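You operate a simulated robot arm through the tools that you are given. There is no shell and no other tool.

The job below is to be done with a simulated robot arm. You get a single attempt, and the scene is never put back.

TASK
Wipe up the oil spot, load the red tray by the green card and slide it back.
Fine: grey cloth, put back; push the tray on past the wiped spot. What is to be rubbed or washed off counts as gone when no trace of it is left.

Only the result counts: the job must be done as asked and must still hold three seconds after the hand-in. Knocking over, shifting, dropping, spilling or breaking anything else fails it. Flat cloth is picked up by pressing the open fingertips on it (5 to 10 N) and closing them slowly along it; thin cloth reads only 2 to 8 mm in the jaws.

THE ROBOT
A 6-joint arm with a fingered hand, fixed in place. Base frame: the origin is at the foot of the arm, x ahead of it, y to its left, z up. Readings come in cm, rad, newtons and seconds.
With the tool pointing down near the work surface it reaches from about 34 to 74 cm from the base axis. Its first joint turns from -2.007 to 2.007 rad. Payload 4 kg.
The tool frame sits at the grasp point between the pads (the TCP): z along the fingers, y along the line on which they close. The tips reach 2.6 cm beyond it. Largest opening 13.2 cm; the body of the gripper starts 7.3 cm behind the TCP. The gripper is a hand of 4 fingers: y runs from the thumb to the fingers, the wrist lies at [0, 0, -23.9] in the tool frame, and closing takes about 1.5 s.
Orientation is that of the tool frame in the base frame, as a unit quaternion [x, y, z, w]. With the fingers straight down and closing along the base's y, the tool's x points along the base's -x, its y along +y and its z along -z.

THE INTERFACE
- The arm moves only by the tool drive_tool. Its argument "increments" is a list of rows, each a list of 6 numbers: the shift along the base's x, y, z in units of 400 mm (1.0 is 400 mm), then the turn, a rotation vector about the base's x, y, z in units of 90 degrees (1.0 is 90 degrees). In form: [[dx, dy, dz, ax, ay, az], ...]. A call has 1 to 20 rows; each row is the pose to reach, as a shift and turn from the pose commanded when the call began. "jaw" is the opening, from 0 (shut) to 1 (fully open), set as the call begins (left out, the last holds). A call with a number of a shift or a turn outside -1 to 1 is refused whole. Rows are played at 5 a second. More than 5 cm and 0.15 rad between two rows, or a gripper value outside its range, and nothing of the call is played. Where a pose cannot be reached the arm comes as near as it can. A force on the tool above 40 N (or 10 N above the force at the start of the call, whichever is more), or a blocked arm, ends the call early, and 0.2 s more pass. The fingers move at their own pace (about 15.3 cm/s each) and stop on an object; they squeeze with about 28 N. The grip force told is the motor's: it shows also when the fingers shut on nothing. Time passes only in rows, and 0.2 s behind the last, so rows that repeat a pose let the fingers close. It gives the time, the measured TCP pose, the force on the tool (base axes), the opening and the grip force at its end, in the units of the frame above (readings bear some noise), with the torque about the TCP (base axes, N m) and any sound that the robot's microphone picked up.
- Cameras (640 x 400 px; columns grow to the right, rows downward): "scene" is fixed at [39.77, 65.18, 151.73]; the picture's right is [-0.79, 0.62, 0.00], its down [0.54, 0.69, -0.48] and it looks along [-0.29, -0.37, -0.88] (base axes); focal length 285 px, centre (320, 200). "wrist" rides on the gripper at [6.8, 0.2, -9.7] in the tool frame; the picture's right is [-0.02, 1.00, 0.00], its down [-0.82, -0.02, -0.58] and it looks along [-0.58, -0.01, 0.82] (tool axes); focal length 270 px, centre (320, 200). There is no depth. A picture from a camera that has moved, and an enlarged one, comes with that camera's place and axes in the base frame and with its lens.
- camera(camera): a new picture of that camera. The clock stands still meanwhile.
- slide_trunk(by): slides the trunk up (or, below 0, down) by that many cm; the arm rides with it, the base frame stays. It gives what a move gives, with no picture.
- curl_fingers(finger1, finger2, finger3, thumb_bend): sets how far each is bent, from 0 (flat) to 1 (curled in); at 0.3 the hand is open as for a grip, at 0.7 the pads meet at the TCP. One left out holds its place. A second passes; each finger stops where it meets its share of the squeeze, and holds until it gets a number again. A gripper value or a shape takes the hand back. It gives what a move gives, with no picture; readings hold the bend of each and the force on the fingers (four entries, about 0 where the hand has none), thumb and palm.
- hand_shape(shape): the hand has 4 fingers and takes this shape, open, in about a second: jaw (thumb against the fingers, like two jaws); tri (thumb and two fingers); tip (a fingertip pinch); poke (one finger out to press); point (the index stretched); flat (the hand flat); cup (the hand cupped); fist (a fist). The gripper value then closes the fingers along that shape, each until it touches; the sizes above hold for jaw. It gives what a move gives, with no picture.
- inspect(camera, box): a new picture of the part [left, top, right, bottom] of that camera's present view, enlarged. The clock stands still meanwhile.
- sign_off(): hands the job in; it is judged then, once.

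Places have to be worked out from the pictures, the camera data and where the tool is seen. Open the gripper and draw the arm clear of the work before you hand the job in, unless the task says otherwise.

The tools are called after "Call:" as a command line: name --pt "numbers of a row" for each row, then --argument value for the rest, lists and objects as JSON in quotes. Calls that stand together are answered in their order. drive_tool: Moves the arm, as the interface text tells. Its arguments: {"type":"object","properties":{"increments":{"type":"array","items":{"type":"array","items":{"type":"number"}}},"jaw":{"type":"number"}},"required":["increments"]} The other tools are called the same way: slide_trunk (by) slides the trunk up or down; hand_shape (shape) gives the hand a shape; curl_fingers (finger1, finger2, finger3, thumb_bend) moves the fingers one by one; camera (camera) takes a picture; inspect (camera, box) takes an enlarged picture of a part of a camera's view; sign_off () hands the job in.

At the start:

```text
clock: 0.0
tcp_pos: [10.7, 36.01, 109.28]
ee_rot: [0.0, 1.0, 0.0, 0.0]
ft_force: [-0.6, 0.4, -0.1]
torque: [0.01, 0.0, 0.01]
gripper_width: 13.19
gripper_force: 0.0
shape: jaw
bend: [0.3, 0.3, 0.3, 0.3]
finger forces: [0.0, 0.0, 0.0, 0.0, 0.1, 0.0]
trunk travel left (down, up): [-87.5, 11.5]
```

scene: 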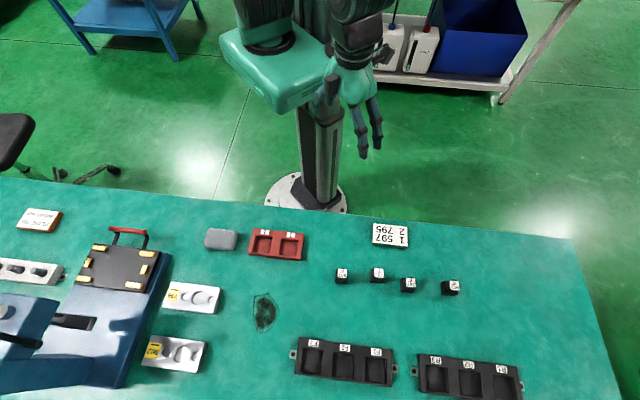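
wrist: 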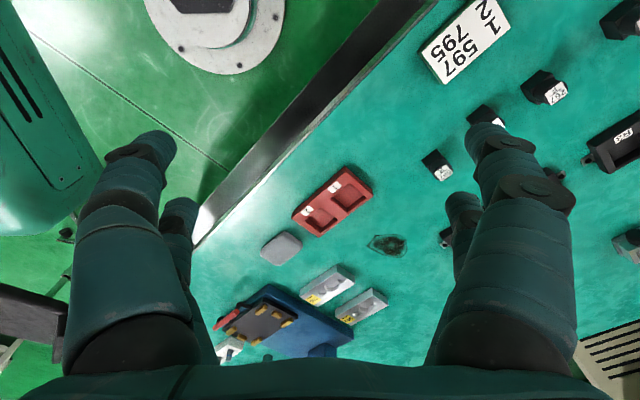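

The scene shows a workbench with a red tray with two pockets, a grey cloth/sponge, an oil spot, four small cubes and a card. I'll enlarge the relevant parts before moving anything.

Call:
inspect --camera "scene" --box '[190, 210, 350, 310]'

Call:
inspect --camera "scene" --box '[320, 210, 480, 310]'

Call:
inspect --camera "scene" --box '[0, 180, 240, 330]'

Call:
inspect --camera "scene" --box '[280, 310, 540, 400]'

Call:
inspect --camera "wrist" --box '[400, 0, 640, 150]'

```text
4.00 times, centred on (270, 260) of scene
camera zoom: at [39.77, 65.18, 151.73], right [-0.79, 0.62, 0.0], down [0.54, 0.69, -0.48], along [-0.29, -0.37, -0.88], focal length 1141 px, centre (520, -40)
```

zoom: 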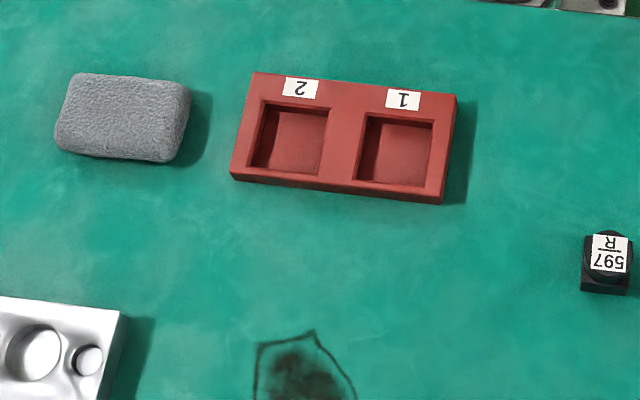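

```text
4.00 times, centred on (400, 260) of scene
camera zoom: at [39.77, 65.18, 151.73], right [-0.79, 0.62, 0.0], down [0.54, 0.69, -0.48], along [-0.29, -0.37, -0.88], focal length 1141 px, centre (0, -40)
```

zoom: 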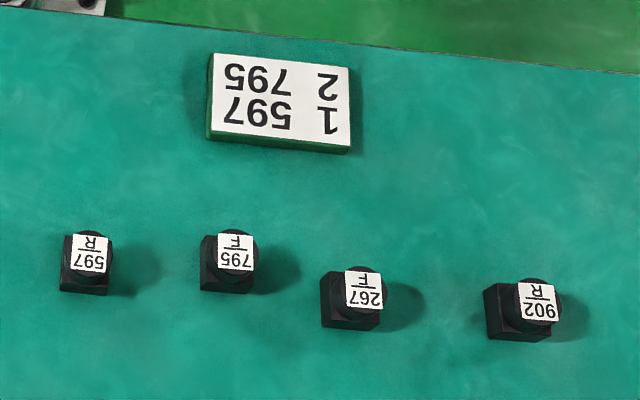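

```text
2.67 times, centred on (120, 255) of scene
camera zoom: at [39.77, 65.18, 151.73], right [-0.79, 0.62, 0.0], down [0.54, 0.69, -0.48], along [-0.29, -0.37, -0.88], focal length 761 px, centre (853, 53)
```

zoom: 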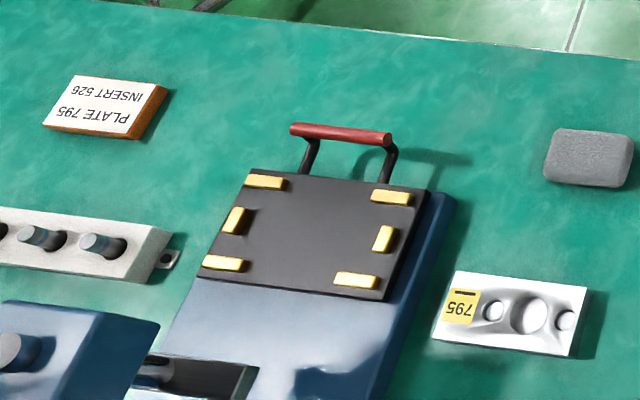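

```text
2.46 times, centred on (410, 355) of scene
camera zoom: at [39.77, 65.18, 151.73], right [-0.79, 0.62, 0.0], down [0.54, 0.69, -0.48], along [-0.29, -0.37, -0.88], focal length 702 px, centre (98, -182)
```

zoom: 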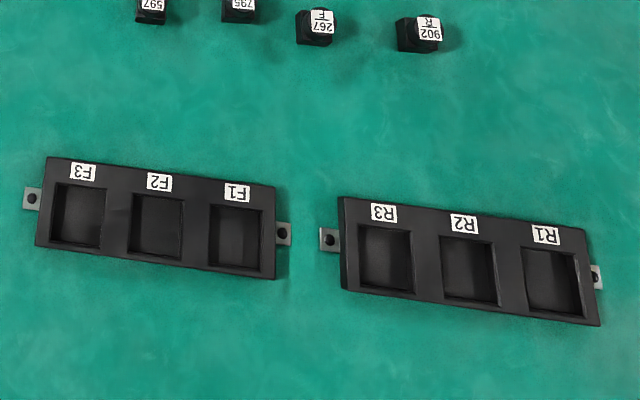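

```text
2.67 times, centred on (520, 75) of wrist
camera zoom: at [3.86, 36.17, 118.93], right [0.02, 1.0, 0.0], down [0.82, -0.02, 0.58], along [0.58, -0.01, -0.82], focal length 721 px, centre (-213, 533)
```

zoom: 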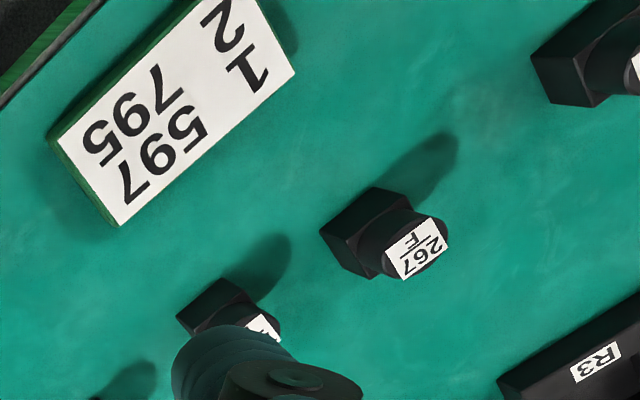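

The green card reads pocket 1 → 597 and pocket 2 → 795; triangulation gives a table height near z≈77, tray around (33,38), spot around (45,50), cloth around (44,27), and the table runs at 45° to the base axes. I'll bring the hand over the bench, turned 45° about z, for a close wrist view.

Call:
drive_tool --pt "0.055 -0.002 -0.0125 0 0 0.0625" --pt "0.11 -0.004 -0.025 0 0 0.125" --pt "0.165 -0.006 -0.0375 0 0 0.1875" --pt "0.22 -0.008 -0.05 0 0 0.25" --pt "0.275 -0.01 -0.0625 0 0 0.3125" --pt "0.33 -0.012 -0.075 0 0 0.375" --pt "0.385 -0.014 -0.0875 0 0 0.4375" --pt "0.44 -0.015 -0.1 0 0 0.5" --pt "0.44 -0.015 -0.1 0 0 0.5" --jaw 1.0

Call:
camera --camera "wrist"

Call:
camera --camera "scene"

```text
clock: 2.0
tcp_pos: [28.28, 35.48, 105.2]
ee_rot: [-0.383, 0.924, 0.0, 0.0]
ft_force: [0.0, 0.1, 0.5]
torque: [0.01, 0.01, -0.03]
gripper_width: 13.17
gripper_force: 0.1
shape: jaw
bend: [0.3, 0.3, 0.3, 0.3]
finger forces: [0.1, 0.0, 0.1, 0.0, 0.0, 0.0]
trunk travel left (down, up): [-87.5, 11.5]
```

```text
taken
camera wrist: at [23.25, 30.77, 114.92], right [-0.69, 0.72, 0.0], down [0.59, 0.56, 0.58], along [0.42, 0.4, -0.82], focal length 270 px, centre (320, 200)
```

wrist: 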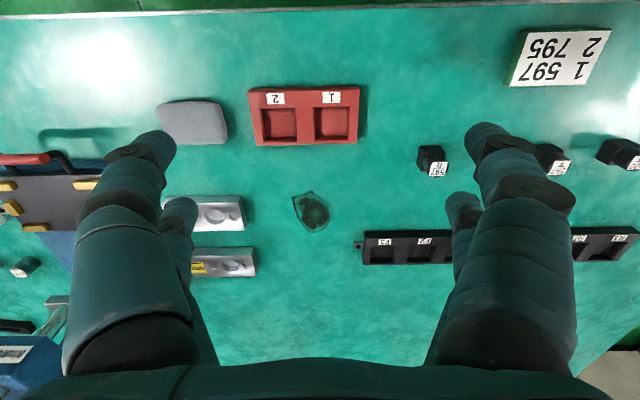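

```text
taken
```

scene: 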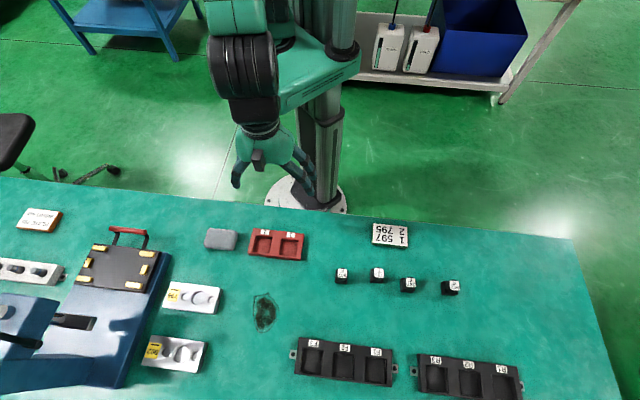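

The wrist view agrees with the scene estimates (spot at about u=3.4, w=67 in table-aligned axes; tray near u=3, w=50). I'll zoom in on the cloth, spot and the cubes.

Call:
inspect --camera "wrist" --box '[140, 70, 380, 240]'

Call:
inspect --camera "scene" --box '[195, 215, 275, 265]'

Call:
inspect --camera "scene" --box '[230, 280, 310, 340]'

Call:
inspect --camera "scene" --box '[320, 255, 400, 305]'

```text
2.35 times, centred on (260, 155) of wrist
camera zoom: at [23.25, 30.77, 114.92], right [-0.69, 0.72, 0.0], down [0.59, 0.56, 0.58], along [0.42, 0.4, -0.82], focal length 636 px, centre (461, 306)
```

zoom: 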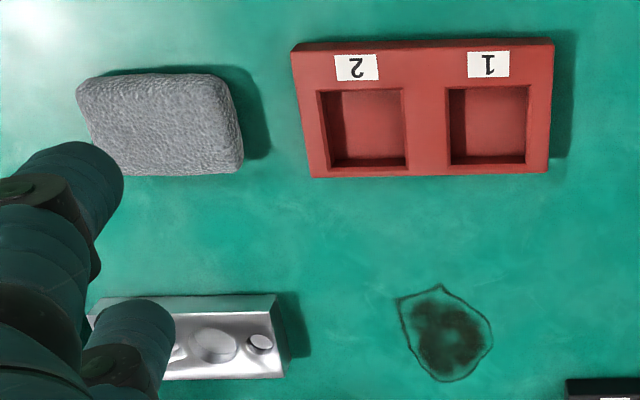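

```text
8.00 times, centred on (235, 240) of scene
camera zoom: at [39.77, 65.18, 151.73], right [-0.79, 0.62, 0.0], down [0.54, 0.69, -0.48], along [-0.29, -0.37, -0.88], focal length 2282 px, centre (1000, -120)
```

zoom: 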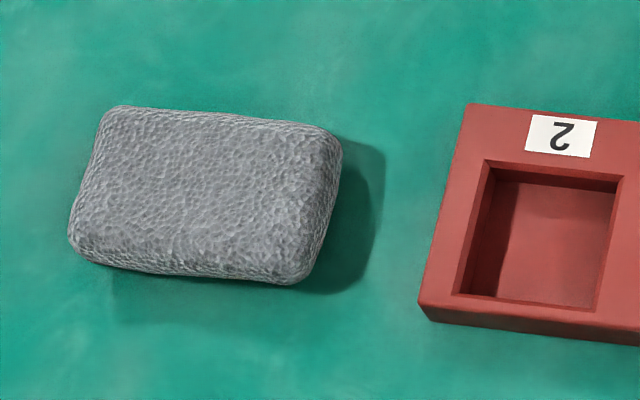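

```text
6.67 times, centred on (270, 310) of scene
camera zoom: at [39.77, 65.18, 151.73], right [-0.79, 0.62, 0.0], down [0.54, 0.69, -0.48], along [-0.29, -0.37, -0.88], focal length 1902 px, centre (653, -533)
```

zoom: 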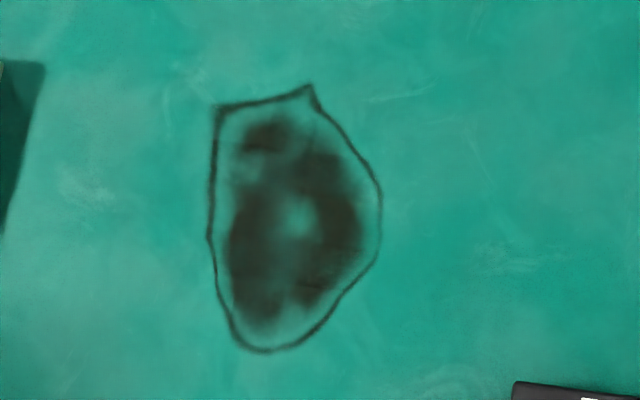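

```text
8.00 times, centred on (360, 280) of scene
camera zoom: at [39.77, 65.18, 151.73], right [-0.79, 0.62, 0.0], down [0.54, 0.69, -0.48], along [-0.29, -0.37, -0.88], focal length 2282 px, centre (0, -440)
```

zoom: 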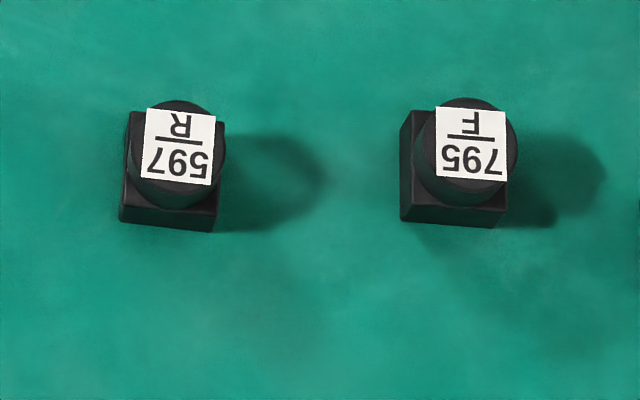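

The cloth is a thick grey pad about 8 × 5.5 cm, roughly aligned with the tray. I'll inspect the hand's geometry from the scene camera before hovering over the cloth.

Call:
inspect --camera "scene" --box '[200, 100, 360, 210]'

Call:
drive_tool --pt "0.04 -0.06 -0.06 0 0 0" --pt "0.08 -0.12 -0.12 0 0 0" --pt "0.12 -0.18 -0.18 0 0 0" --pt "0.16 -0.24 -0.24 0 0 0" --pt "0.2 -0.27 -0.3 0 0 0" --pt "0.2 -0.27 -0.3 0 0 0"

Call:
camera --camera "wrist"

Call:
camera --camera "scene"

```text
3.64 times, centred on (280, 155) of scene
camera zoom: at [39.77, 65.18, 151.73], right [-0.79, 0.62, 0.0], down [0.54, 0.69, -0.48], along [-0.29, -0.37, -0.88], focal length 1037 px, centre (466, 364)
```

zoom: 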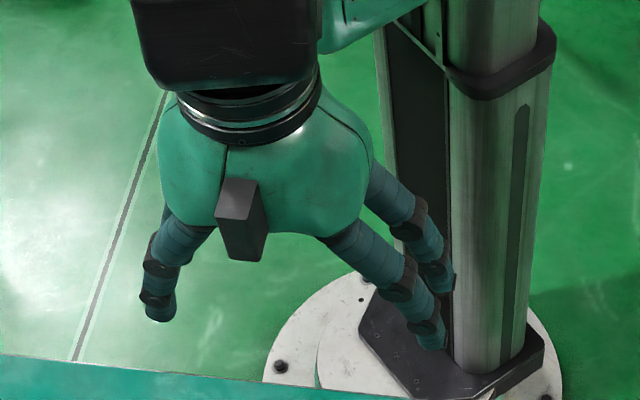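

```text
clock: 3.4
tcp_pos: [36.36, 24.72, 93.08]
ee_rot: [-0.383, 0.924, 0.0, 0.0]
ft_force: [0.5, -0.8, 0.4]
torque: [0.02, 0.0, 0.0]
gripper_width: 13.18
gripper_force: 0.1
shape: jaw
bend: [0.3, 0.3, 0.3, 0.3]
finger forces: [0.1, 0.0, 0.1, 0.0, 0.0, 0.1]
trunk travel left (down, up): [-87.5, 11.5]
```

```text
taken
camera wrist: at [31.36, 20.0, 102.82], right [-0.69, 0.72, 0.0], down [0.59, 0.56, 0.58], along [0.42, 0.4, -0.82], focal length 270 px, centre (320, 200)
```

wrist: 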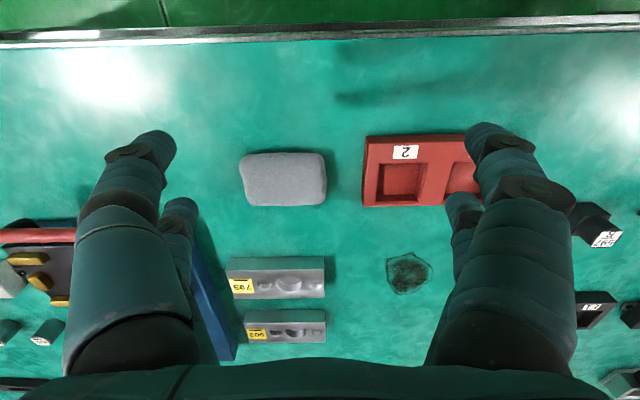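

```text
taken
```

scene: 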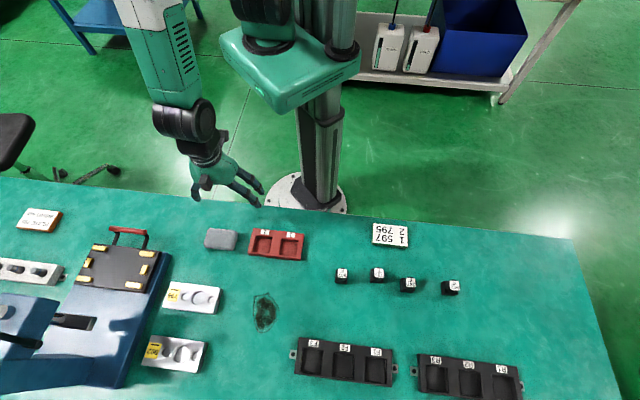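

The cloth's centre works out at about (44.4, 27.3) with the table top at z≈77.5. I'll hover over it with the jaws open, about 8 cm above, to see its height and the finger clearance.

Call:
drive_tool --pt "0.067 0.022 -0.04 0 0 0" --pt "0.134 0.044 -0.08 0 0 0" --pt "0.203 0.067 -0.12 0 0 0" --pt "0.203 0.067 -0.12 0 0 0"

Call:
camera --camera "wrist"

Call:
inspect --camera "scene" --box '[160, 180, 320, 280]'

```text
clock: 4.4
tcp_pos: [44.73, 27.27, 88.29]
ee_rot: [-0.383, 0.924, 0.0, 0.0]
ft_force: [0.1, 0.2, -0.9]
torque: [-0.02, -0.04, 0.01]
gripper_width: 13.18
gripper_force: 0.0
shape: jaw
bend: [0.3, 0.3, 0.3, 0.3]
finger forces: [0.0, 0.0, 0.0, 0.0, 0.1, 0.0]
trunk travel left (down, up): [-87.5, 11.5]
```

```text
taken
camera wrist: at [39.61, 22.6, 98.0], right [-0.69, 0.72, 0.0], down [0.59, 0.56, 0.58], along [0.42, 0.4, -0.82], focal length 270 px, centre (320, 200)
```

wrist: 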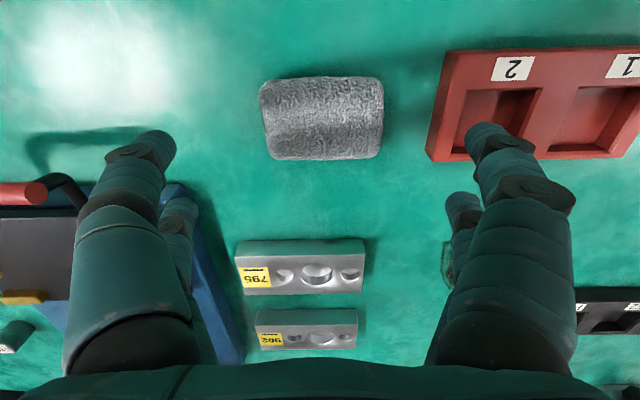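

```text
4.00 times, centred on (240, 230) of scene
camera zoom: at [39.77, 65.18, 151.73], right [-0.79, 0.62, 0.0], down [0.54, 0.69, -0.48], along [-0.29, -0.37, -0.88], focal length 1141 px, centre (640, 80)
```

zoom: 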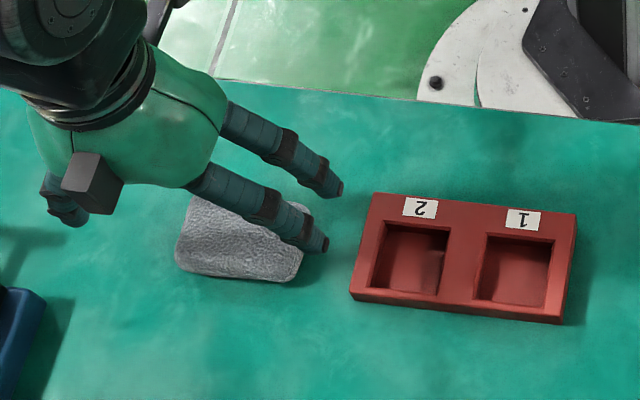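

The tray's left edge lies only about 8.5 cm from the cloth's centre, so fully open fingers would come too close to it. I'll narrow the jaws to about 10.5 cm and descend partway, then check.

Call:
drive_tool --pt "-0.004 0 0 0 0 0" --pt "-0.004 0 0 0 0 0" --pt "-0.004 0 -0.04 0 0 0" --pt "-0.004 0 -0.08 0 0 0" --pt "-0.004 0 -0.115 0 0 0" --pt "-0.004 0 -0.145 0 0 0" --pt "-0.004 0 -0.145 0 0 0" --jaw 0.8

Call:
camera --camera "wrist"

Call:
inspect --camera "scene" --box '[160, 180, 320, 280]'

```text
clock: 6.0
tcp_pos: [44.42, 27.29, 82.57]
ee_rot: [-0.382, 0.924, 0.0, 0.0]
ft_force: [-0.3, 0.5, 0.4]
torque: [0.02, 0.01, 0.05]
gripper_width: 10.59
gripper_force: 0.1
shape: jaw
bend: [0.59, 0.59, 0.59, 0.44]
finger forces: [0.0, 0.1, 0.0, 0.0, 0.0, 0.1]
trunk travel left (down, up): [-87.5, 11.5]
```

```text
taken
camera wrist: at [39.36, 22.52, 92.25], right [-0.69, 0.72, 0.0], down [0.59, 0.56, 0.58], along [0.42, 0.4, -0.82], focal length 270 px, centre (320, 200)
```

wrist: 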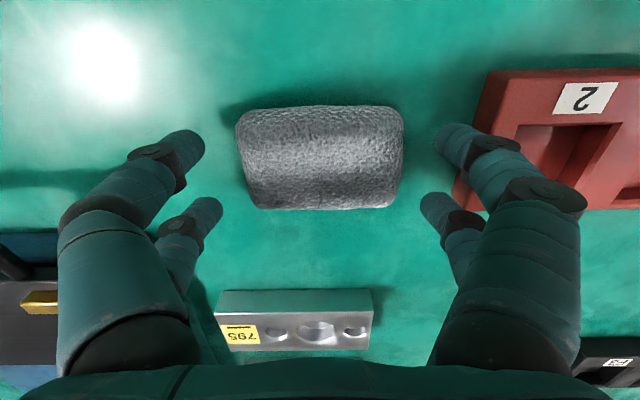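

```text
4.00 times, centred on (240, 230) of scene
camera zoom: at [39.77, 65.18, 151.73], right [-0.79, 0.62, 0.0], down [0.54, 0.69, -0.48], along [-0.29, -0.37, -0.88], focal length 1141 px, centre (640, 80)
```

zoom: 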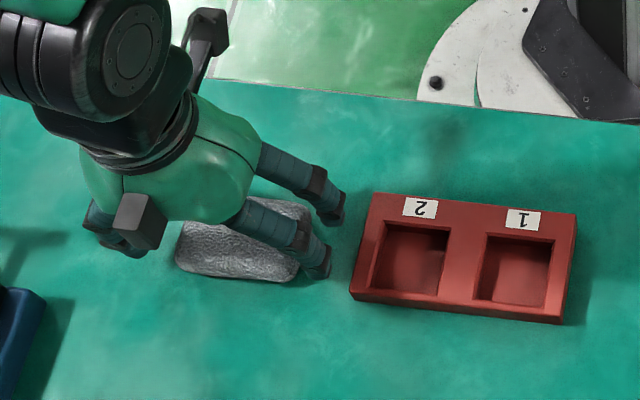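

Fingers are symmetric about the cloth and clear of the tray. I'll descend slowly to TCP z≈81.0 (tips about 1 cm above the table) watching the force.

Call:
drive_tool --pt "0 0 -0.012 0 0 0" --pt "0 0 -0.024 0 0 0" --pt "0 0 -0.034 0 0 0" --pt "0 0 -0.041 0 0 0" --pt "0 0 -0.041 0 0 0"

Call:
camera --camera "wrist"

Call:
inspect --camera "scene" --box '[180, 200, 300, 275]'

```text
clock: 7.2
tcp_pos: [44.37, 27.28, 80.99]
ee_rot: [-0.382, 0.924, 0.0, 0.0]
ft_force: [0.3, -0.4, -0.1]
torque: [-0.01, -0.02, 0.0]
gripper_width: 10.59
gripper_force: 0.0
shape: jaw
bend: [0.59, 0.59, 0.59, 0.44]
finger forces: [0.0, 0.0, 0.0, 0.1, 0.0, 0.0]
trunk travel left (down, up): [-87.5, 11.5]
```

```text
taken
camera wrist: at [39.35, 22.59, 90.65], right [-0.69, 0.72, 0.0], down [0.59, 0.56, 0.58], along [0.42, 0.4, -0.82], focal length 270 px, centre (320, 200)
```

wrist: 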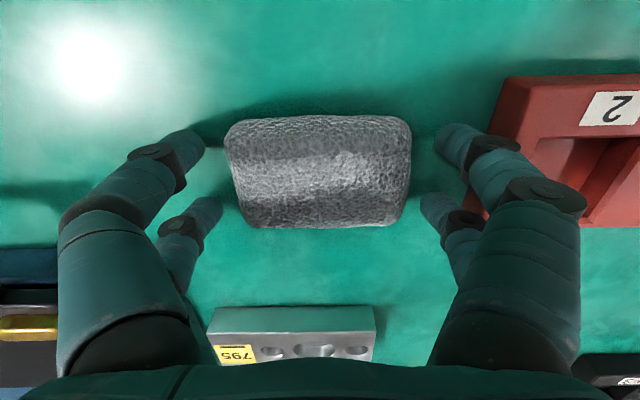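

```text
5.33 times, centred on (240, 238) of scene
camera zoom: at [39.77, 65.18, 151.73], right [-0.79, 0.62, 0.0], down [0.54, 0.69, -0.48], along [-0.29, -0.37, -0.88], focal length 1521 px, centre (747, 0)
```

zoom: 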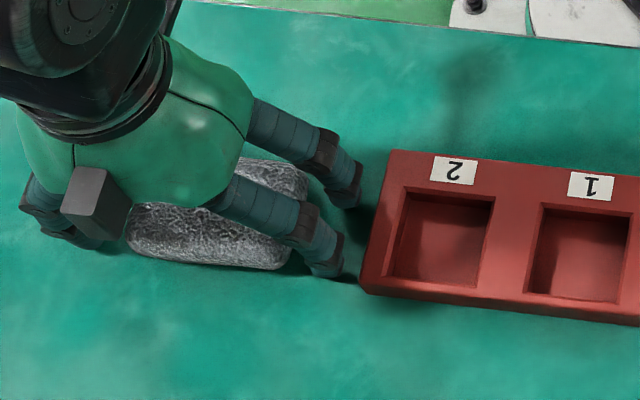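

No contact yet; the tips flank the cloth ends just above the table. I'll close the jaws on it while holding position and watch the forces.

Call:
drive_tool --pt "0 0 0 0 0 0" --pt "0 0 0 0 0 0" --pt "0 0 0 0 0 0" --pt "0 0 0 0 0 0" --pt "0 0 0 0 0 0" --pt "0 0 0 0 0 0" --pt "0 0 0 0 0 0" --pt "0 0 0 0 0 0" --jaw 0.3

Call:
camera --camera "wrist"

Call:
inspect --camera "scene" --box '[180, 200, 300, 275]'

```text
clock: 9.0
tcp_pos: [44.37, 27.31, 81.02]
ee_rot: [-0.382, 0.924, 0.0, 0.0]
ft_force: [-0.3, 0.5, -0.7]
torque: [-0.01, -0.01, 0.0]
gripper_width: 7.81
gripper_force: 28.4
shape: jaw
bend: [0.71, 0.71, 0.71, 0.7]
finger forces: [25.4, 25.2, 25.0, 0.0, 25.6, 0.1]
trunk travel left (down, up): [-87.5, 11.5]
```

```text
taken
camera wrist: at [39.34, 22.59, 90.65], right [-0.69, 0.72, 0.0], down [0.59, 0.56, 0.58], along [0.42, 0.4, -0.82], focal length 270 px, centre (320, 200)
```

wrist: 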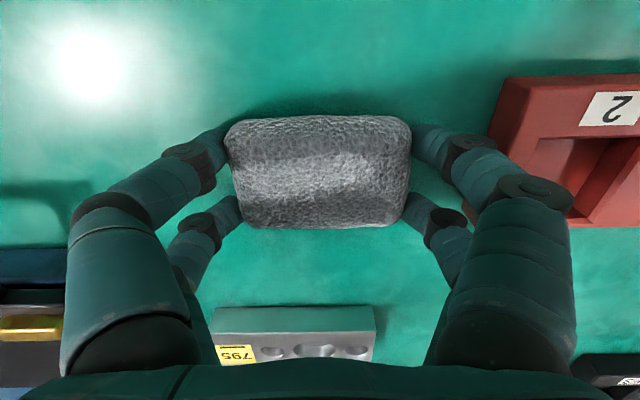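

```text
5.33 times, centred on (240, 238) of scene
camera zoom: at [39.77, 65.18, 151.73], right [-0.79, 0.62, 0.0], down [0.54, 0.69, -0.48], along [-0.29, -0.37, -0.88], focal length 1521 px, centre (747, 0)
```

zoom: 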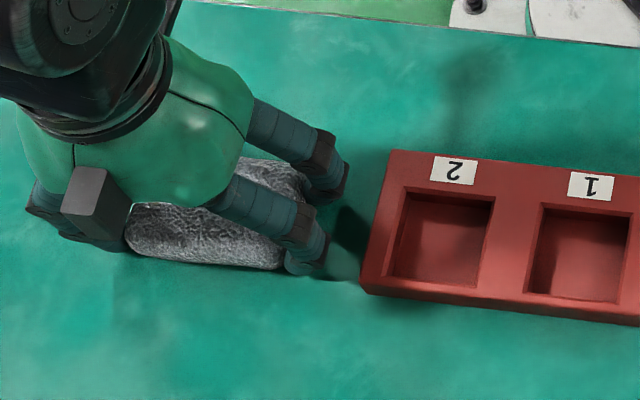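

The cloth is held (7.8 cm, 28 N) with no load on the arm; the grasp pose is (44.4, 27.3, 81.0). I'll lift it about 7 cm and check that it comes along.

Call:
drive_tool --pt "0 0 0.02 0 0 0" --pt "0 0 0.06 0 0 0" --pt "0 0 0.1 0 0 0" --pt "0 0 0.14 0 0 0" --pt "0 0 0.175 0 0 0" --pt "0 0 0.175 0 0 0"

Call:
camera --camera "wrist"

Call:
camera --camera "scene"

```text
clock: 10.4
tcp_pos: [44.44, 27.44, 87.99]
ee_rot: [-0.383, 0.924, 0.0, 0.0]
ft_force: [-0.2, 0.5, -0.5]
torque: [0.0, 0.0, 0.0]
gripper_width: 7.81
gripper_force: 28.3
shape: jaw
bend: [0.71, 0.71, 0.71, 0.7]
finger forces: [25.2, 25.3, 24.9, 0.1, 25.7, 0.0]
trunk travel left (down, up): [-87.5, 11.5]
```

```text
taken
camera wrist: at [39.35, 22.67, 97.67], right [-0.69, 0.72, 0.0], down [0.59, 0.56, 0.58], along [0.42, 0.4, -0.82], focal length 270 px, centre (320, 200)
```

wrist: 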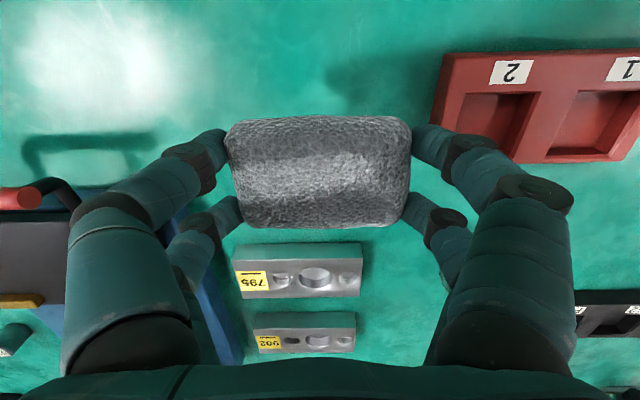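

```text
taken
```

scene: 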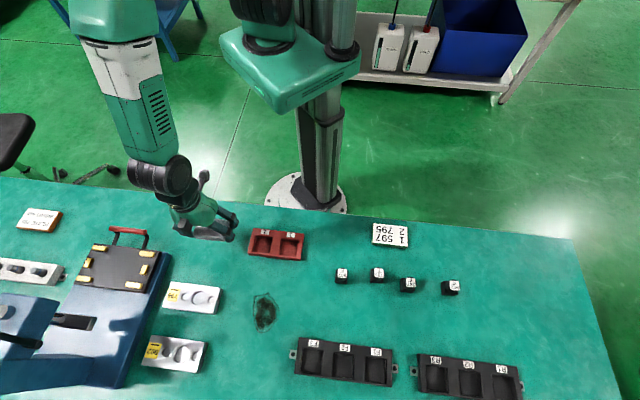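

The cloth is firmly held. I'll carry it over the near end of the spot (u≈3.5, w≈63) and lower it to about 1 cm above the table.

Call:
drive_tool --pt "-0.01 0.08 0 0 0 0" --pt "-0.02 0.17 0 0 0 0" --pt "-0.03 0.27 0 0 0 0" --pt "-0.04 0.37 0 0 0 0" --pt "-0.05 0.45 0 0 0 0" --pt "-0.0575 0.491 0 0 0 0" --pt "-0.0575 0.491 -0.05 0 0 0" --pt "-0.0575 0.491 -0.1 0 0 0" --pt "-0.0575 0.491 -0.15 0 0 0" --pt "-0.0575 0.491 -0.15 0 0 0"

Call:
camera --camera "wrist"

Call:
inspect --camera "scene" --box '[190, 220, 350, 350]'

```text
clock: 12.6
tcp_pos: [41.99, 47.01, 81.93]
ee_rot: [-0.383, 0.924, 0.0, 0.0]
ft_force: [-0.2, 0.1, -0.2]
torque: [0.0, 0.01, 0.01]
gripper_width: 7.79
gripper_force: 27.9
shape: jaw
bend: [0.71, 0.71, 0.71, 0.7]
finger forces: [25.3, 25.3, 25.1, 0.1, 25.6, 0.0]
trunk travel left (down, up): [-87.5, 11.5]
```

```text
taken
camera wrist: at [37.0, 42.18, 91.66], right [-0.69, 0.72, 0.0], down [0.59, 0.56, 0.58], along [0.42, 0.4, -0.82], focal length 270 px, centre (320, 200)
```

wrist: 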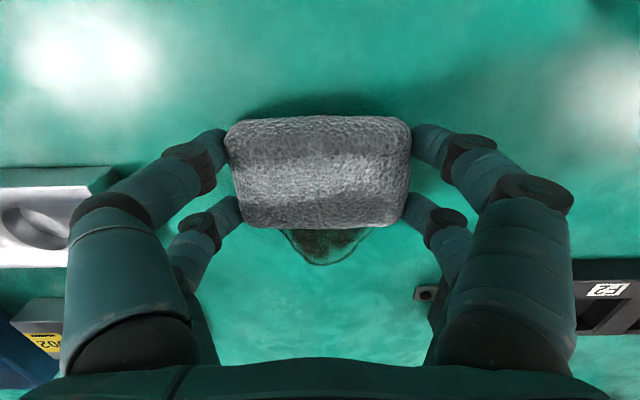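

```text
3.08 times, centred on (270, 285) of scene
camera zoom: at [39.77, 65.18, 151.73], right [-0.79, 0.62, 0.0], down [0.54, 0.69, -0.48], along [-0.29, -0.37, -0.88], focal length 878 px, centre (474, -62)
```

zoom: 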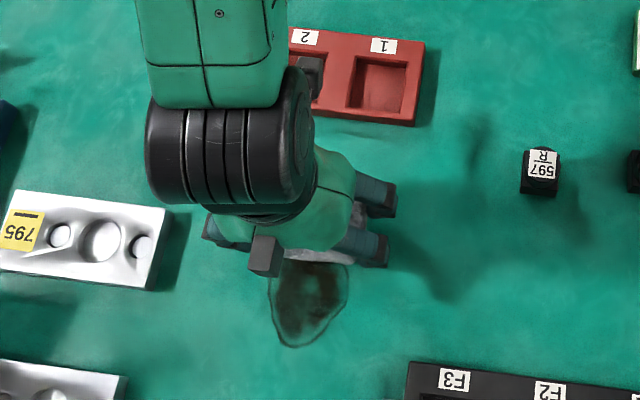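

The cloth is centred laterally on the spot, whose far edge I place at w≈72. I'll lower to the table in small steps and read the contact force.

Call:
drive_tool --pt "0 0 -0.01 0 0 0" --pt "0 0 -0.018 0 0 0" --pt "0 0 -0.023 0 0 0" --pt "0 0 -0.026 0 0 0" --pt "0 0 -0.026 0 0 0"

```text
clock: 13.8
tcp_pos: [42.13, 47.09, 80.99]
ee_rot: [-0.382, 0.924, 0.001, 0.001]
ft_force: [0.1, -0.8, -0.2]
torque: [-0.03, 0.0, -0.02]
gripper_width: 7.81
gripper_force: 28.3
shape: jaw
bend: [0.71, 0.71, 0.71, 0.7]
finger forces: [25.2, 25.3, 25.1, 0.1, 25.6, 0.0]
trunk travel left (down, up): [-87.5, 11.5]
```

Just at the surface, with no load yet. I'll press down a few millimetres more.

Call:
drive_tool --pt "0 0 -0.004 0 0 0" --pt "0 0 -0.008 0 0 0" --pt "0 0 -0.008 0 0 0"

```text
clock: 14.6
tcp_pos: [41.97, 46.97, 80.74]
ee_rot: [-0.384, 0.923, 0.001, 0.002]
ft_force: [-0.1, -0.6, 16.6]
torque: [-0.18, -0.01, -0.04]
gripper_width: 7.75
gripper_force: 28.2
shape: jaw
bend: [0.71, 0.71, 0.72, 0.7]
finger forces: [26.7, 26.1, 26.0, 0.0, 27.2, 0.0]
trunk travel left (down, up): [-87.5, 11.5]
```

About 17 N of pressure — suitable for wiping. I'll sweep forward along w over the spot and back.

Call:
drive_tool --pt "0.022 0.022 0 0 0 0" --pt "0.044 0.044 0 0 0 0" --pt "0.066 0.066 0 0 0 0" --pt "0.088 0.088 0 0 0 0" --pt "0.11 0.11 0 0 0 0" --pt "0.132 0.132 0 0 0 0" --pt "0.15 0.15 0 0 0 0" --pt "0.15 0.15 0 0 0 0" --pt "0.128 0.128 0 0 0 0" --pt "0.106 0.106 0 0 0 0" --pt "0.084 0.084 0 0 0 0" --pt "0.062 0.062 0 0 0 0" --pt "0.04 0.04 0 0 0 0" --pt "0.018 0.018 0 0 0 0" --pt "0 0 0 0 0 0" --pt "0 0 0 0 0 0"

Call:
camera --camera "wrist"

Call:
inspect --camera "scene" --box '[190, 250, 350, 350]'

```text
clock: 18.0
tcp_pos: [42.11, 47.02, 80.79]
ee_rot: [-0.384, 0.923, 0.001, 0.003]
ft_force: [8.5, 8.7, 24.6]
torque: [0.02, -0.16, 0.05]
gripper_width: 7.74
gripper_force: 27.8
shape: jaw
bend: [0.71, 0.71, 0.72, 0.7]
finger forces: [27.7, 27.9, 26.9, 0.0, 28.3, 0.1]
trunk travel left (down, up): [-87.5, 11.5]
```

```text
taken
camera wrist: at [37.08, 42.23, 90.45], right [-0.69, 0.72, 0.0], down [0.59, 0.56, 0.58], along [0.42, 0.4, -0.81], focal length 270 px, centre (320, 200)
```

wrist: 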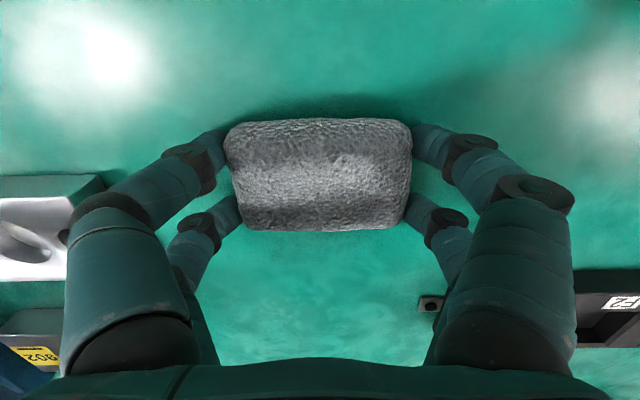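

```text
4.00 times, centred on (270, 300) of scene
camera zoom: at [39.77, 65.18, 151.73], right [-0.79, 0.62, 0.0], down [0.54, 0.69, -0.48], along [-0.29, -0.37, -0.88], focal length 1141 px, centre (520, -200)
```

zoom: 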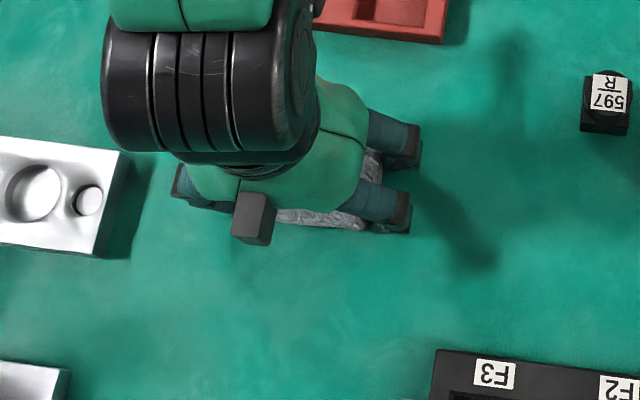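

The far part is clean. I'll extend the wipe nearer to the robot and make further strokes offset 1 cm to each side so nothing remains.

Call:
drive_tool --pt "-0.022 -0.022 0.001 0 0 0" --pt "-0.044 -0.044 0.001 0 0 0" --pt "-0.062 -0.026 0.001 0 0 0" --pt "-0.037 -0.001 0.001 0 0 0" --pt "-0.012 0.024 0.001 0 0 0" --pt "0.013 0.049 0.001 0 0 0" --pt "0.038 0.074 0.001 0 0 0" --pt "0.063 0.099 0.001 0 0 0" --pt "0.088 0.124 0.001 0 0 0" --pt "0.113 0.149 0.001 0 0 0" --pt "0.13 0.166 0.001 0 0 0" --pt "0.148 0.148 0.001 0 0 0" --pt "0.166 0.13 0.001 0 0 0" --pt "0.141 0.105 0.001 0 0 0" --pt "0.116 0.08 0.001 0 0 0" --pt "0.091 0.055 0.001 0 0 0" --pt "0.066 0.03 0.001 0 0 0" --pt "0.041 0.005 0.001 0 0 0" --pt "0.016 -0.02 0.001 0 0 0" --pt "-0.009 -0.045 0.001 0 0 0"

```text
clock: 22.2
tcp_pos: [41.52, 45.31, 80.66]
ee_rot: [-0.383, 0.924, 0.001, 0.002]
ft_force: [5.7, 5.0, 16.1]
torque: [0.01, -0.16, 0.07]
gripper_width: 7.67
gripper_force: 28.7
shape: jaw
bend: [0.72, 0.72, 0.72, 0.7]
finger forces: [27.7, 27.7, 27.3, 0.0, 28.5, 0.0]
trunk travel left (down, up): [-87.5, 11.5]
```

Strokes done under steady pressure. I'll lift straight up and look at the whole spot area.

Call:
drive_tool --pt "0 0 0.03 0 0 0" --pt "0 0 0.08 0 0 0" --pt "0 0 0.13 0 0 0" --pt "0 0 0.18 0 0 0" --pt "-0.02 -0.07 0.2 0 0 0" --pt "-0.04 -0.15 0.2 0 0 0" --pt "-0.04 -0.15 0.2 0 0 0"

Call:
camera --camera "scene"

Call:
inspect --camera "scene" --box '[200, 260, 340, 350]'

Call:
camera --camera "wrist"

```text
clock: 23.8
tcp_pos: [40.23, 39.04, 88.71]
ee_rot: [-0.384, 0.923, 0.0, 0.0]
ft_force: [0.3, -0.7, -1.1]
torque: [0.01, 0.02, 0.0]
gripper_width: 7.67
gripper_force: 28.0
shape: jaw
bend: [0.72, 0.72, 0.72, 0.7]
finger forces: [28.1, 27.8, 27.7, 0.0, 28.1, 0.0]
trunk travel left (down, up): [-87.5, 11.5]
```

```text
taken
```

scene: 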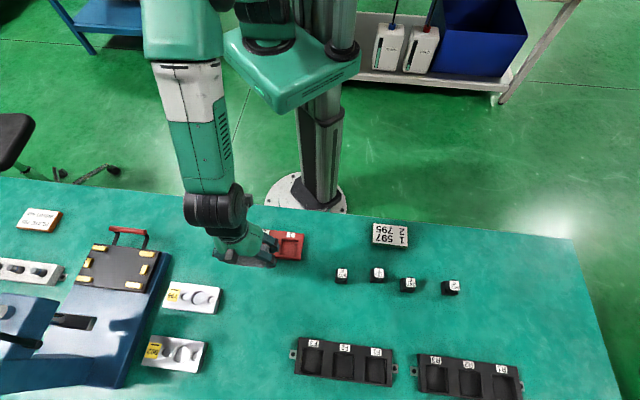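

```text
4.44 times, centred on (270, 305) of scene
camera zoom: at [39.77, 65.18, 151.73], right [-0.79, 0.62, 0.0], down [0.54, 0.69, -0.48], along [-0.29, -0.37, -0.88], focal length 1268 px, centre (542, -267)
```

zoom: 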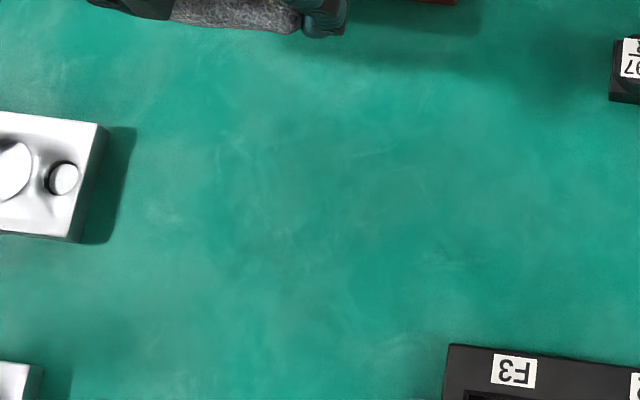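

```text
taken
camera wrist: at [35.12, 34.3, 98.35], right [-0.69, 0.72, 0.0], down [0.59, 0.56, 0.58], along [0.42, 0.4, -0.82], focal length 270 px, centre (320, 200)
```

wrist: 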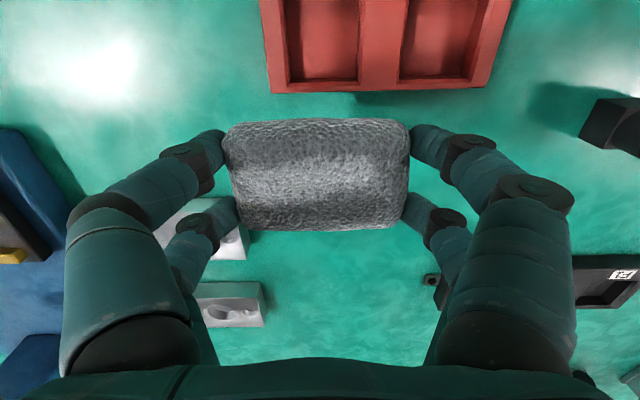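

The spot looks gone; I'll enlarge the area further to make sure no faint trace is left before putting the cloth back.

Call:
inspect --camera "scene" --box '[230, 280, 310, 340]'

Call:
inspect --camera "wrist" --box '[240, 225, 440, 350]'

```text
6.67 times, centred on (270, 310) of scene
camera zoom: at [39.77, 65.18, 151.73], right [-0.79, 0.62, 0.0], down [0.54, 0.69, -0.48], along [-0.29, -0.37, -0.88], focal length 1902 px, centre (653, -533)
```

zoom: 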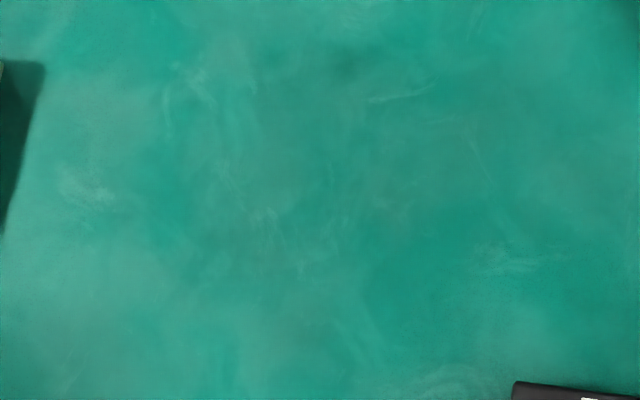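

```text
3.20 times, centred on (340, 288) of wrist
camera zoom: at [35.12, 34.3, 98.35], right [-0.69, 0.72, 0.0], down [0.59, 0.56, 0.58], along [0.42, 0.4, -0.82], focal length 865 px, centre (256, -80)
```

zoom: 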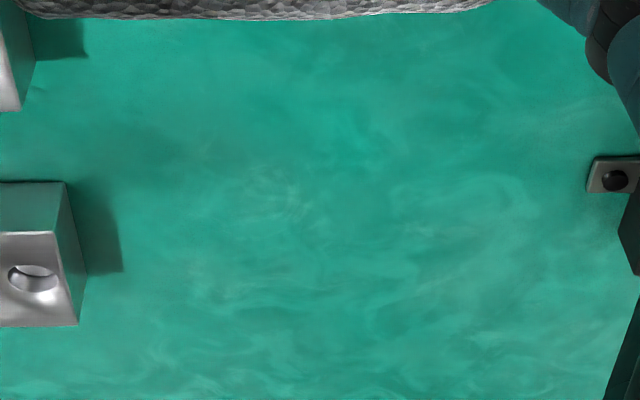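

Mostly clean, but the near half of the spot is hidden from the wrist view. I'll move the hand so the wrist camera looks almost straight down on the wiped area in front of the cloth.

Call:
drive_tool --pt "0.038 0.0765 0.02 0 0 0" --pt "0.076 0.153 0.04 0 0 0" --pt "0.114 0.23 0.04 0 0 0" --pt "0.152 0.306 0.04 0 0 0" --pt "0.152 0.306 0.04 0 0 0"

Call:
camera --camera "wrist"

Call:
inspect --camera "wrist" --box '[220, 0, 420, 125]'

```text
clock: 25.0
tcp_pos: [46.12, 51.36, 90.25]
ee_rot: [-0.383, 0.924, 0.0, 0.0]
ft_force: [-0.9, -0.2, -0.3]
torque: [0.02, -0.01, -0.02]
gripper_width: 7.71
gripper_force: 27.8
shape: jaw
bend: [0.72, 0.72, 0.72, 0.7]
finger forces: [28.1, 27.7, 27.7, 0.0, 27.9, 0.0]
trunk travel left (down, up): [-87.5, 11.5]
```

```text
taken
camera wrist: at [41.17, 46.64, 99.91], right [-0.69, 0.72, 0.0], down [0.59, 0.56, 0.58], along [0.42, 0.4, -0.82], focal length 270 px, centre (320, 200)
```

wrist: 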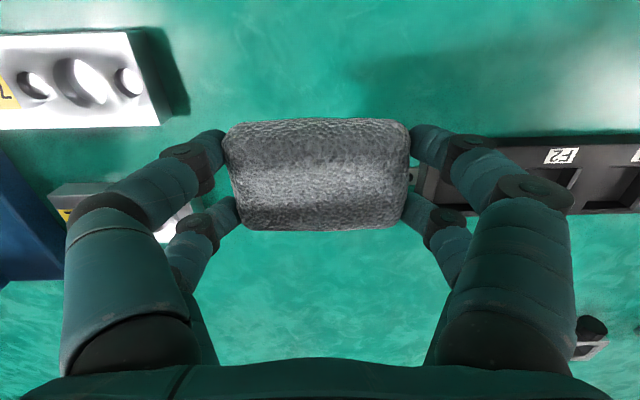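

```text
3.20 times, centred on (320, 62) of wrist
camera zoom: at [41.17, 46.64, 99.91], right [-0.69, 0.72, 0.0], down [0.59, 0.56, 0.58], along [0.42, 0.4, -0.82], focal length 865 px, centre (320, 640)
```

zoom: 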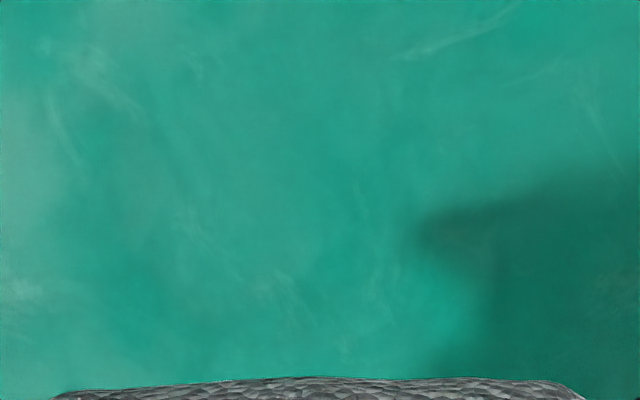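

The wiped area shows only bare bench texture. For certainty I'll make one more light pass over the same area from here, since the cloth is already in hand.

Call:
drive_tool --pt "0 0 -0.08 0 0 0" --pt "0 0 -0.15 0 0 0" --pt "0 0 -0.205 0 0 0" --pt "0 0 -0.226 0 0 0" --pt "0 0 -0.232 0 0 0" --pt "0 0 -0.235 0 0 0" --pt "0 0 -0.235 0 0 0"

```text
clock: 26.6
tcp_pos: [46.23, 51.4, 80.75]
ee_rot: [-0.383, 0.924, 0.001, 0.0]
ft_force: [-0.1, 0.4, -0.9]
torque: [-0.03, 0.0, 0.01]
gripper_width: 7.69
gripper_force: 28.2
shape: jaw
bend: [0.72, 0.72, 0.72, 0.7]
finger forces: [28.1, 27.8, 27.6, 0.1, 28.1, 0.0]
trunk travel left (down, up): [-87.5, 11.5]
```

No contact yet at this height, so the cloth has been pushed up slightly in the grip. I'll press a little lower.

Call:
drive_tool --pt "0 0 -0.003 0 0 0" --pt "0 0 -0.006 0 0 0" --pt "0 0 -0.006 0 0 0"

```text
clock: 27.4
tcp_pos: [46.1, 51.36, 80.87]
ee_rot: [-0.383, 0.924, 0.001, 0.002]
ft_force: [-1.0, 0.6, 10.7]
torque: [-0.04, -0.02, 0.02]
gripper_width: 7.69
gripper_force: 27.9
shape: jaw
bend: [0.72, 0.72, 0.72, 0.7]
finger forces: [28.3, 28.0, 27.3, 0.0, 27.8, 0.0]
trunk travel left (down, up): [-87.5, 11.5]
```

About 11 N now. I'll run a final loop of strokes: forward, back on the left side, forward on the right side.

Call:
drive_tool --pt "0.035 0.035 0 0 0 0" --pt "0.044 0.044 0 0 0 0" --pt "0.065 0.023 0 0 0 0" --pt "0.03 -0.012 0 0 0 0" --pt "-0.005 -0.047 0 0 0 0" --pt "-0.04 -0.082 0 0 0 0" --pt "-0.075 -0.117 0 0 0 0" --pt "-0.11 -0.152 0 0 0 0" --pt "-0.13 -0.172 0 0 0 0" --pt "-0.151 -0.151 0 0 0 0" --pt "-0.172 -0.13 0 0 0 0" --pt "-0.137 -0.095 0 0 0 0" --pt "-0.102 -0.06 0 0 0 0" --pt "-0.067 -0.025 0 0 0 0" --pt "-0.032 0.01 0 0 0 0" --pt "0.003 0.045 0 0 0 0" --pt "0.023 0.065 0 0 0 0" --pt "0.044 0.044 0 0 0 0" --pt "0 0 0 0 0 0" --pt "-0.04 -0.04 0 0 0 0"

```text
clock: 31.6
tcp_pos: [44.7, 49.95, 80.78]
ee_rot: [-0.382, 0.924, 0.0, 0.002]
ft_force: [4.7, 5.0, 13.0]
torque: [-0.02, -0.07, -0.01]
gripper_width: 7.67
gripper_force: 28.1
shape: jaw
bend: [0.72, 0.72, 0.72, 0.7]
finger forces: [27.6, 27.6, 27.6, 0.0, 28.3, 0.0]
trunk travel left (down, up): [-87.5, 11.5]
```

Wiping is complete. I'll lift and carry the cloth back over its original place at (44.4, 27.3).

Call:
drive_tool --pt "0 0 0.05 0 0 0" --pt "0 0 0.12 0 0 0" --pt "0 0 0.2 0 0 0" --pt "-0.001 -0.08 0.2 0 0 0" --pt "-0.002 -0.18 0.2 0 0 0" --pt "-0.004 -0.28 0.2 0 0 0" --pt "-0.005 -0.38 0.2 0 0 0" --pt "-0.007 -0.48 0.2 0 0 0" --pt "-0.008 -0.566 0.2 0 0 0" --pt "-0.008 -0.566 0.2 0 0 0"

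Call:
camera --camera "wrist"

Call:
inspect --camera "scene" --box '[230, 280, 310, 340]'

```text
clock: 33.8
tcp_pos: [44.1, 27.13, 88.73]
ee_rot: [-0.384, 0.923, 0.0, -0.001]
ft_force: [0.3, 0.4, -0.5]
torque: [0.02, -0.03, 0.0]
gripper_width: 7.69
gripper_force: 27.9
shape: jaw
bend: [0.72, 0.72, 0.72, 0.7]
finger forces: [27.8, 27.5, 27.6, 0.0, 27.7, 0.0]
trunk travel left (down, up): [-87.5, 11.5]
```

```text
taken
camera wrist: at [39.23, 22.41, 98.36], right [-0.69, 0.72, 0.0], down [0.59, 0.56, 0.58], along [0.42, 0.4, -0.82], focal length 270 px, centre (320, 200)
```

wrist: 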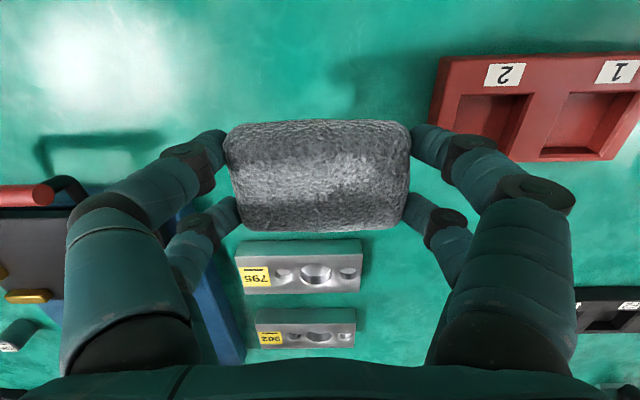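

```text
6.67 times, centred on (270, 310) of scene
camera zoom: at [39.77, 65.18, 151.73], right [-0.79, 0.62, 0.0], down [0.54, 0.69, -0.48], along [-0.29, -0.37, -0.88], focal length 1902 px, centre (653, -533)
```

zoom: 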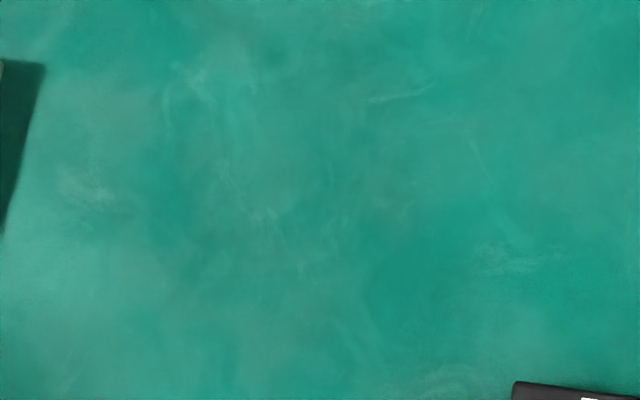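

The area is clean and identical to the bench texture before the last pass. The hand is within 2 mm of the grasp position; I'll correct that and lower the cloth onto its original place.

Call:
drive_tool --pt "0.003 0.0045 -0.06 0 0 0" --pt "0.003 0.0045 -0.12 0 0 0" --pt "0.003 0.0045 -0.165 0 0 0" --pt "0.003 0.0045 -0.185 0 0 0" --pt "0.003 0.0045 -0.191 0 0 0" --pt "0.003 0.0045 -0.196 0 0 0" --pt "0.003 0.0045 -0.196 0 0 0"

```text
clock: 35.4
tcp_pos: [44.34, 27.37, 80.8]
ee_rot: [-0.382, 0.924, 0.0, 0.0]
ft_force: [-0.7, 0.5, 1.6]
torque: [0.03, 0.01, -0.02]
gripper_width: 7.68
gripper_force: 27.6
shape: jaw
bend: [0.72, 0.72, 0.72, 0.7]
finger forces: [28.0, 27.7, 27.2, 0.1, 27.6, 0.0]
trunk travel left (down, up): [-87.5, 11.5]
```

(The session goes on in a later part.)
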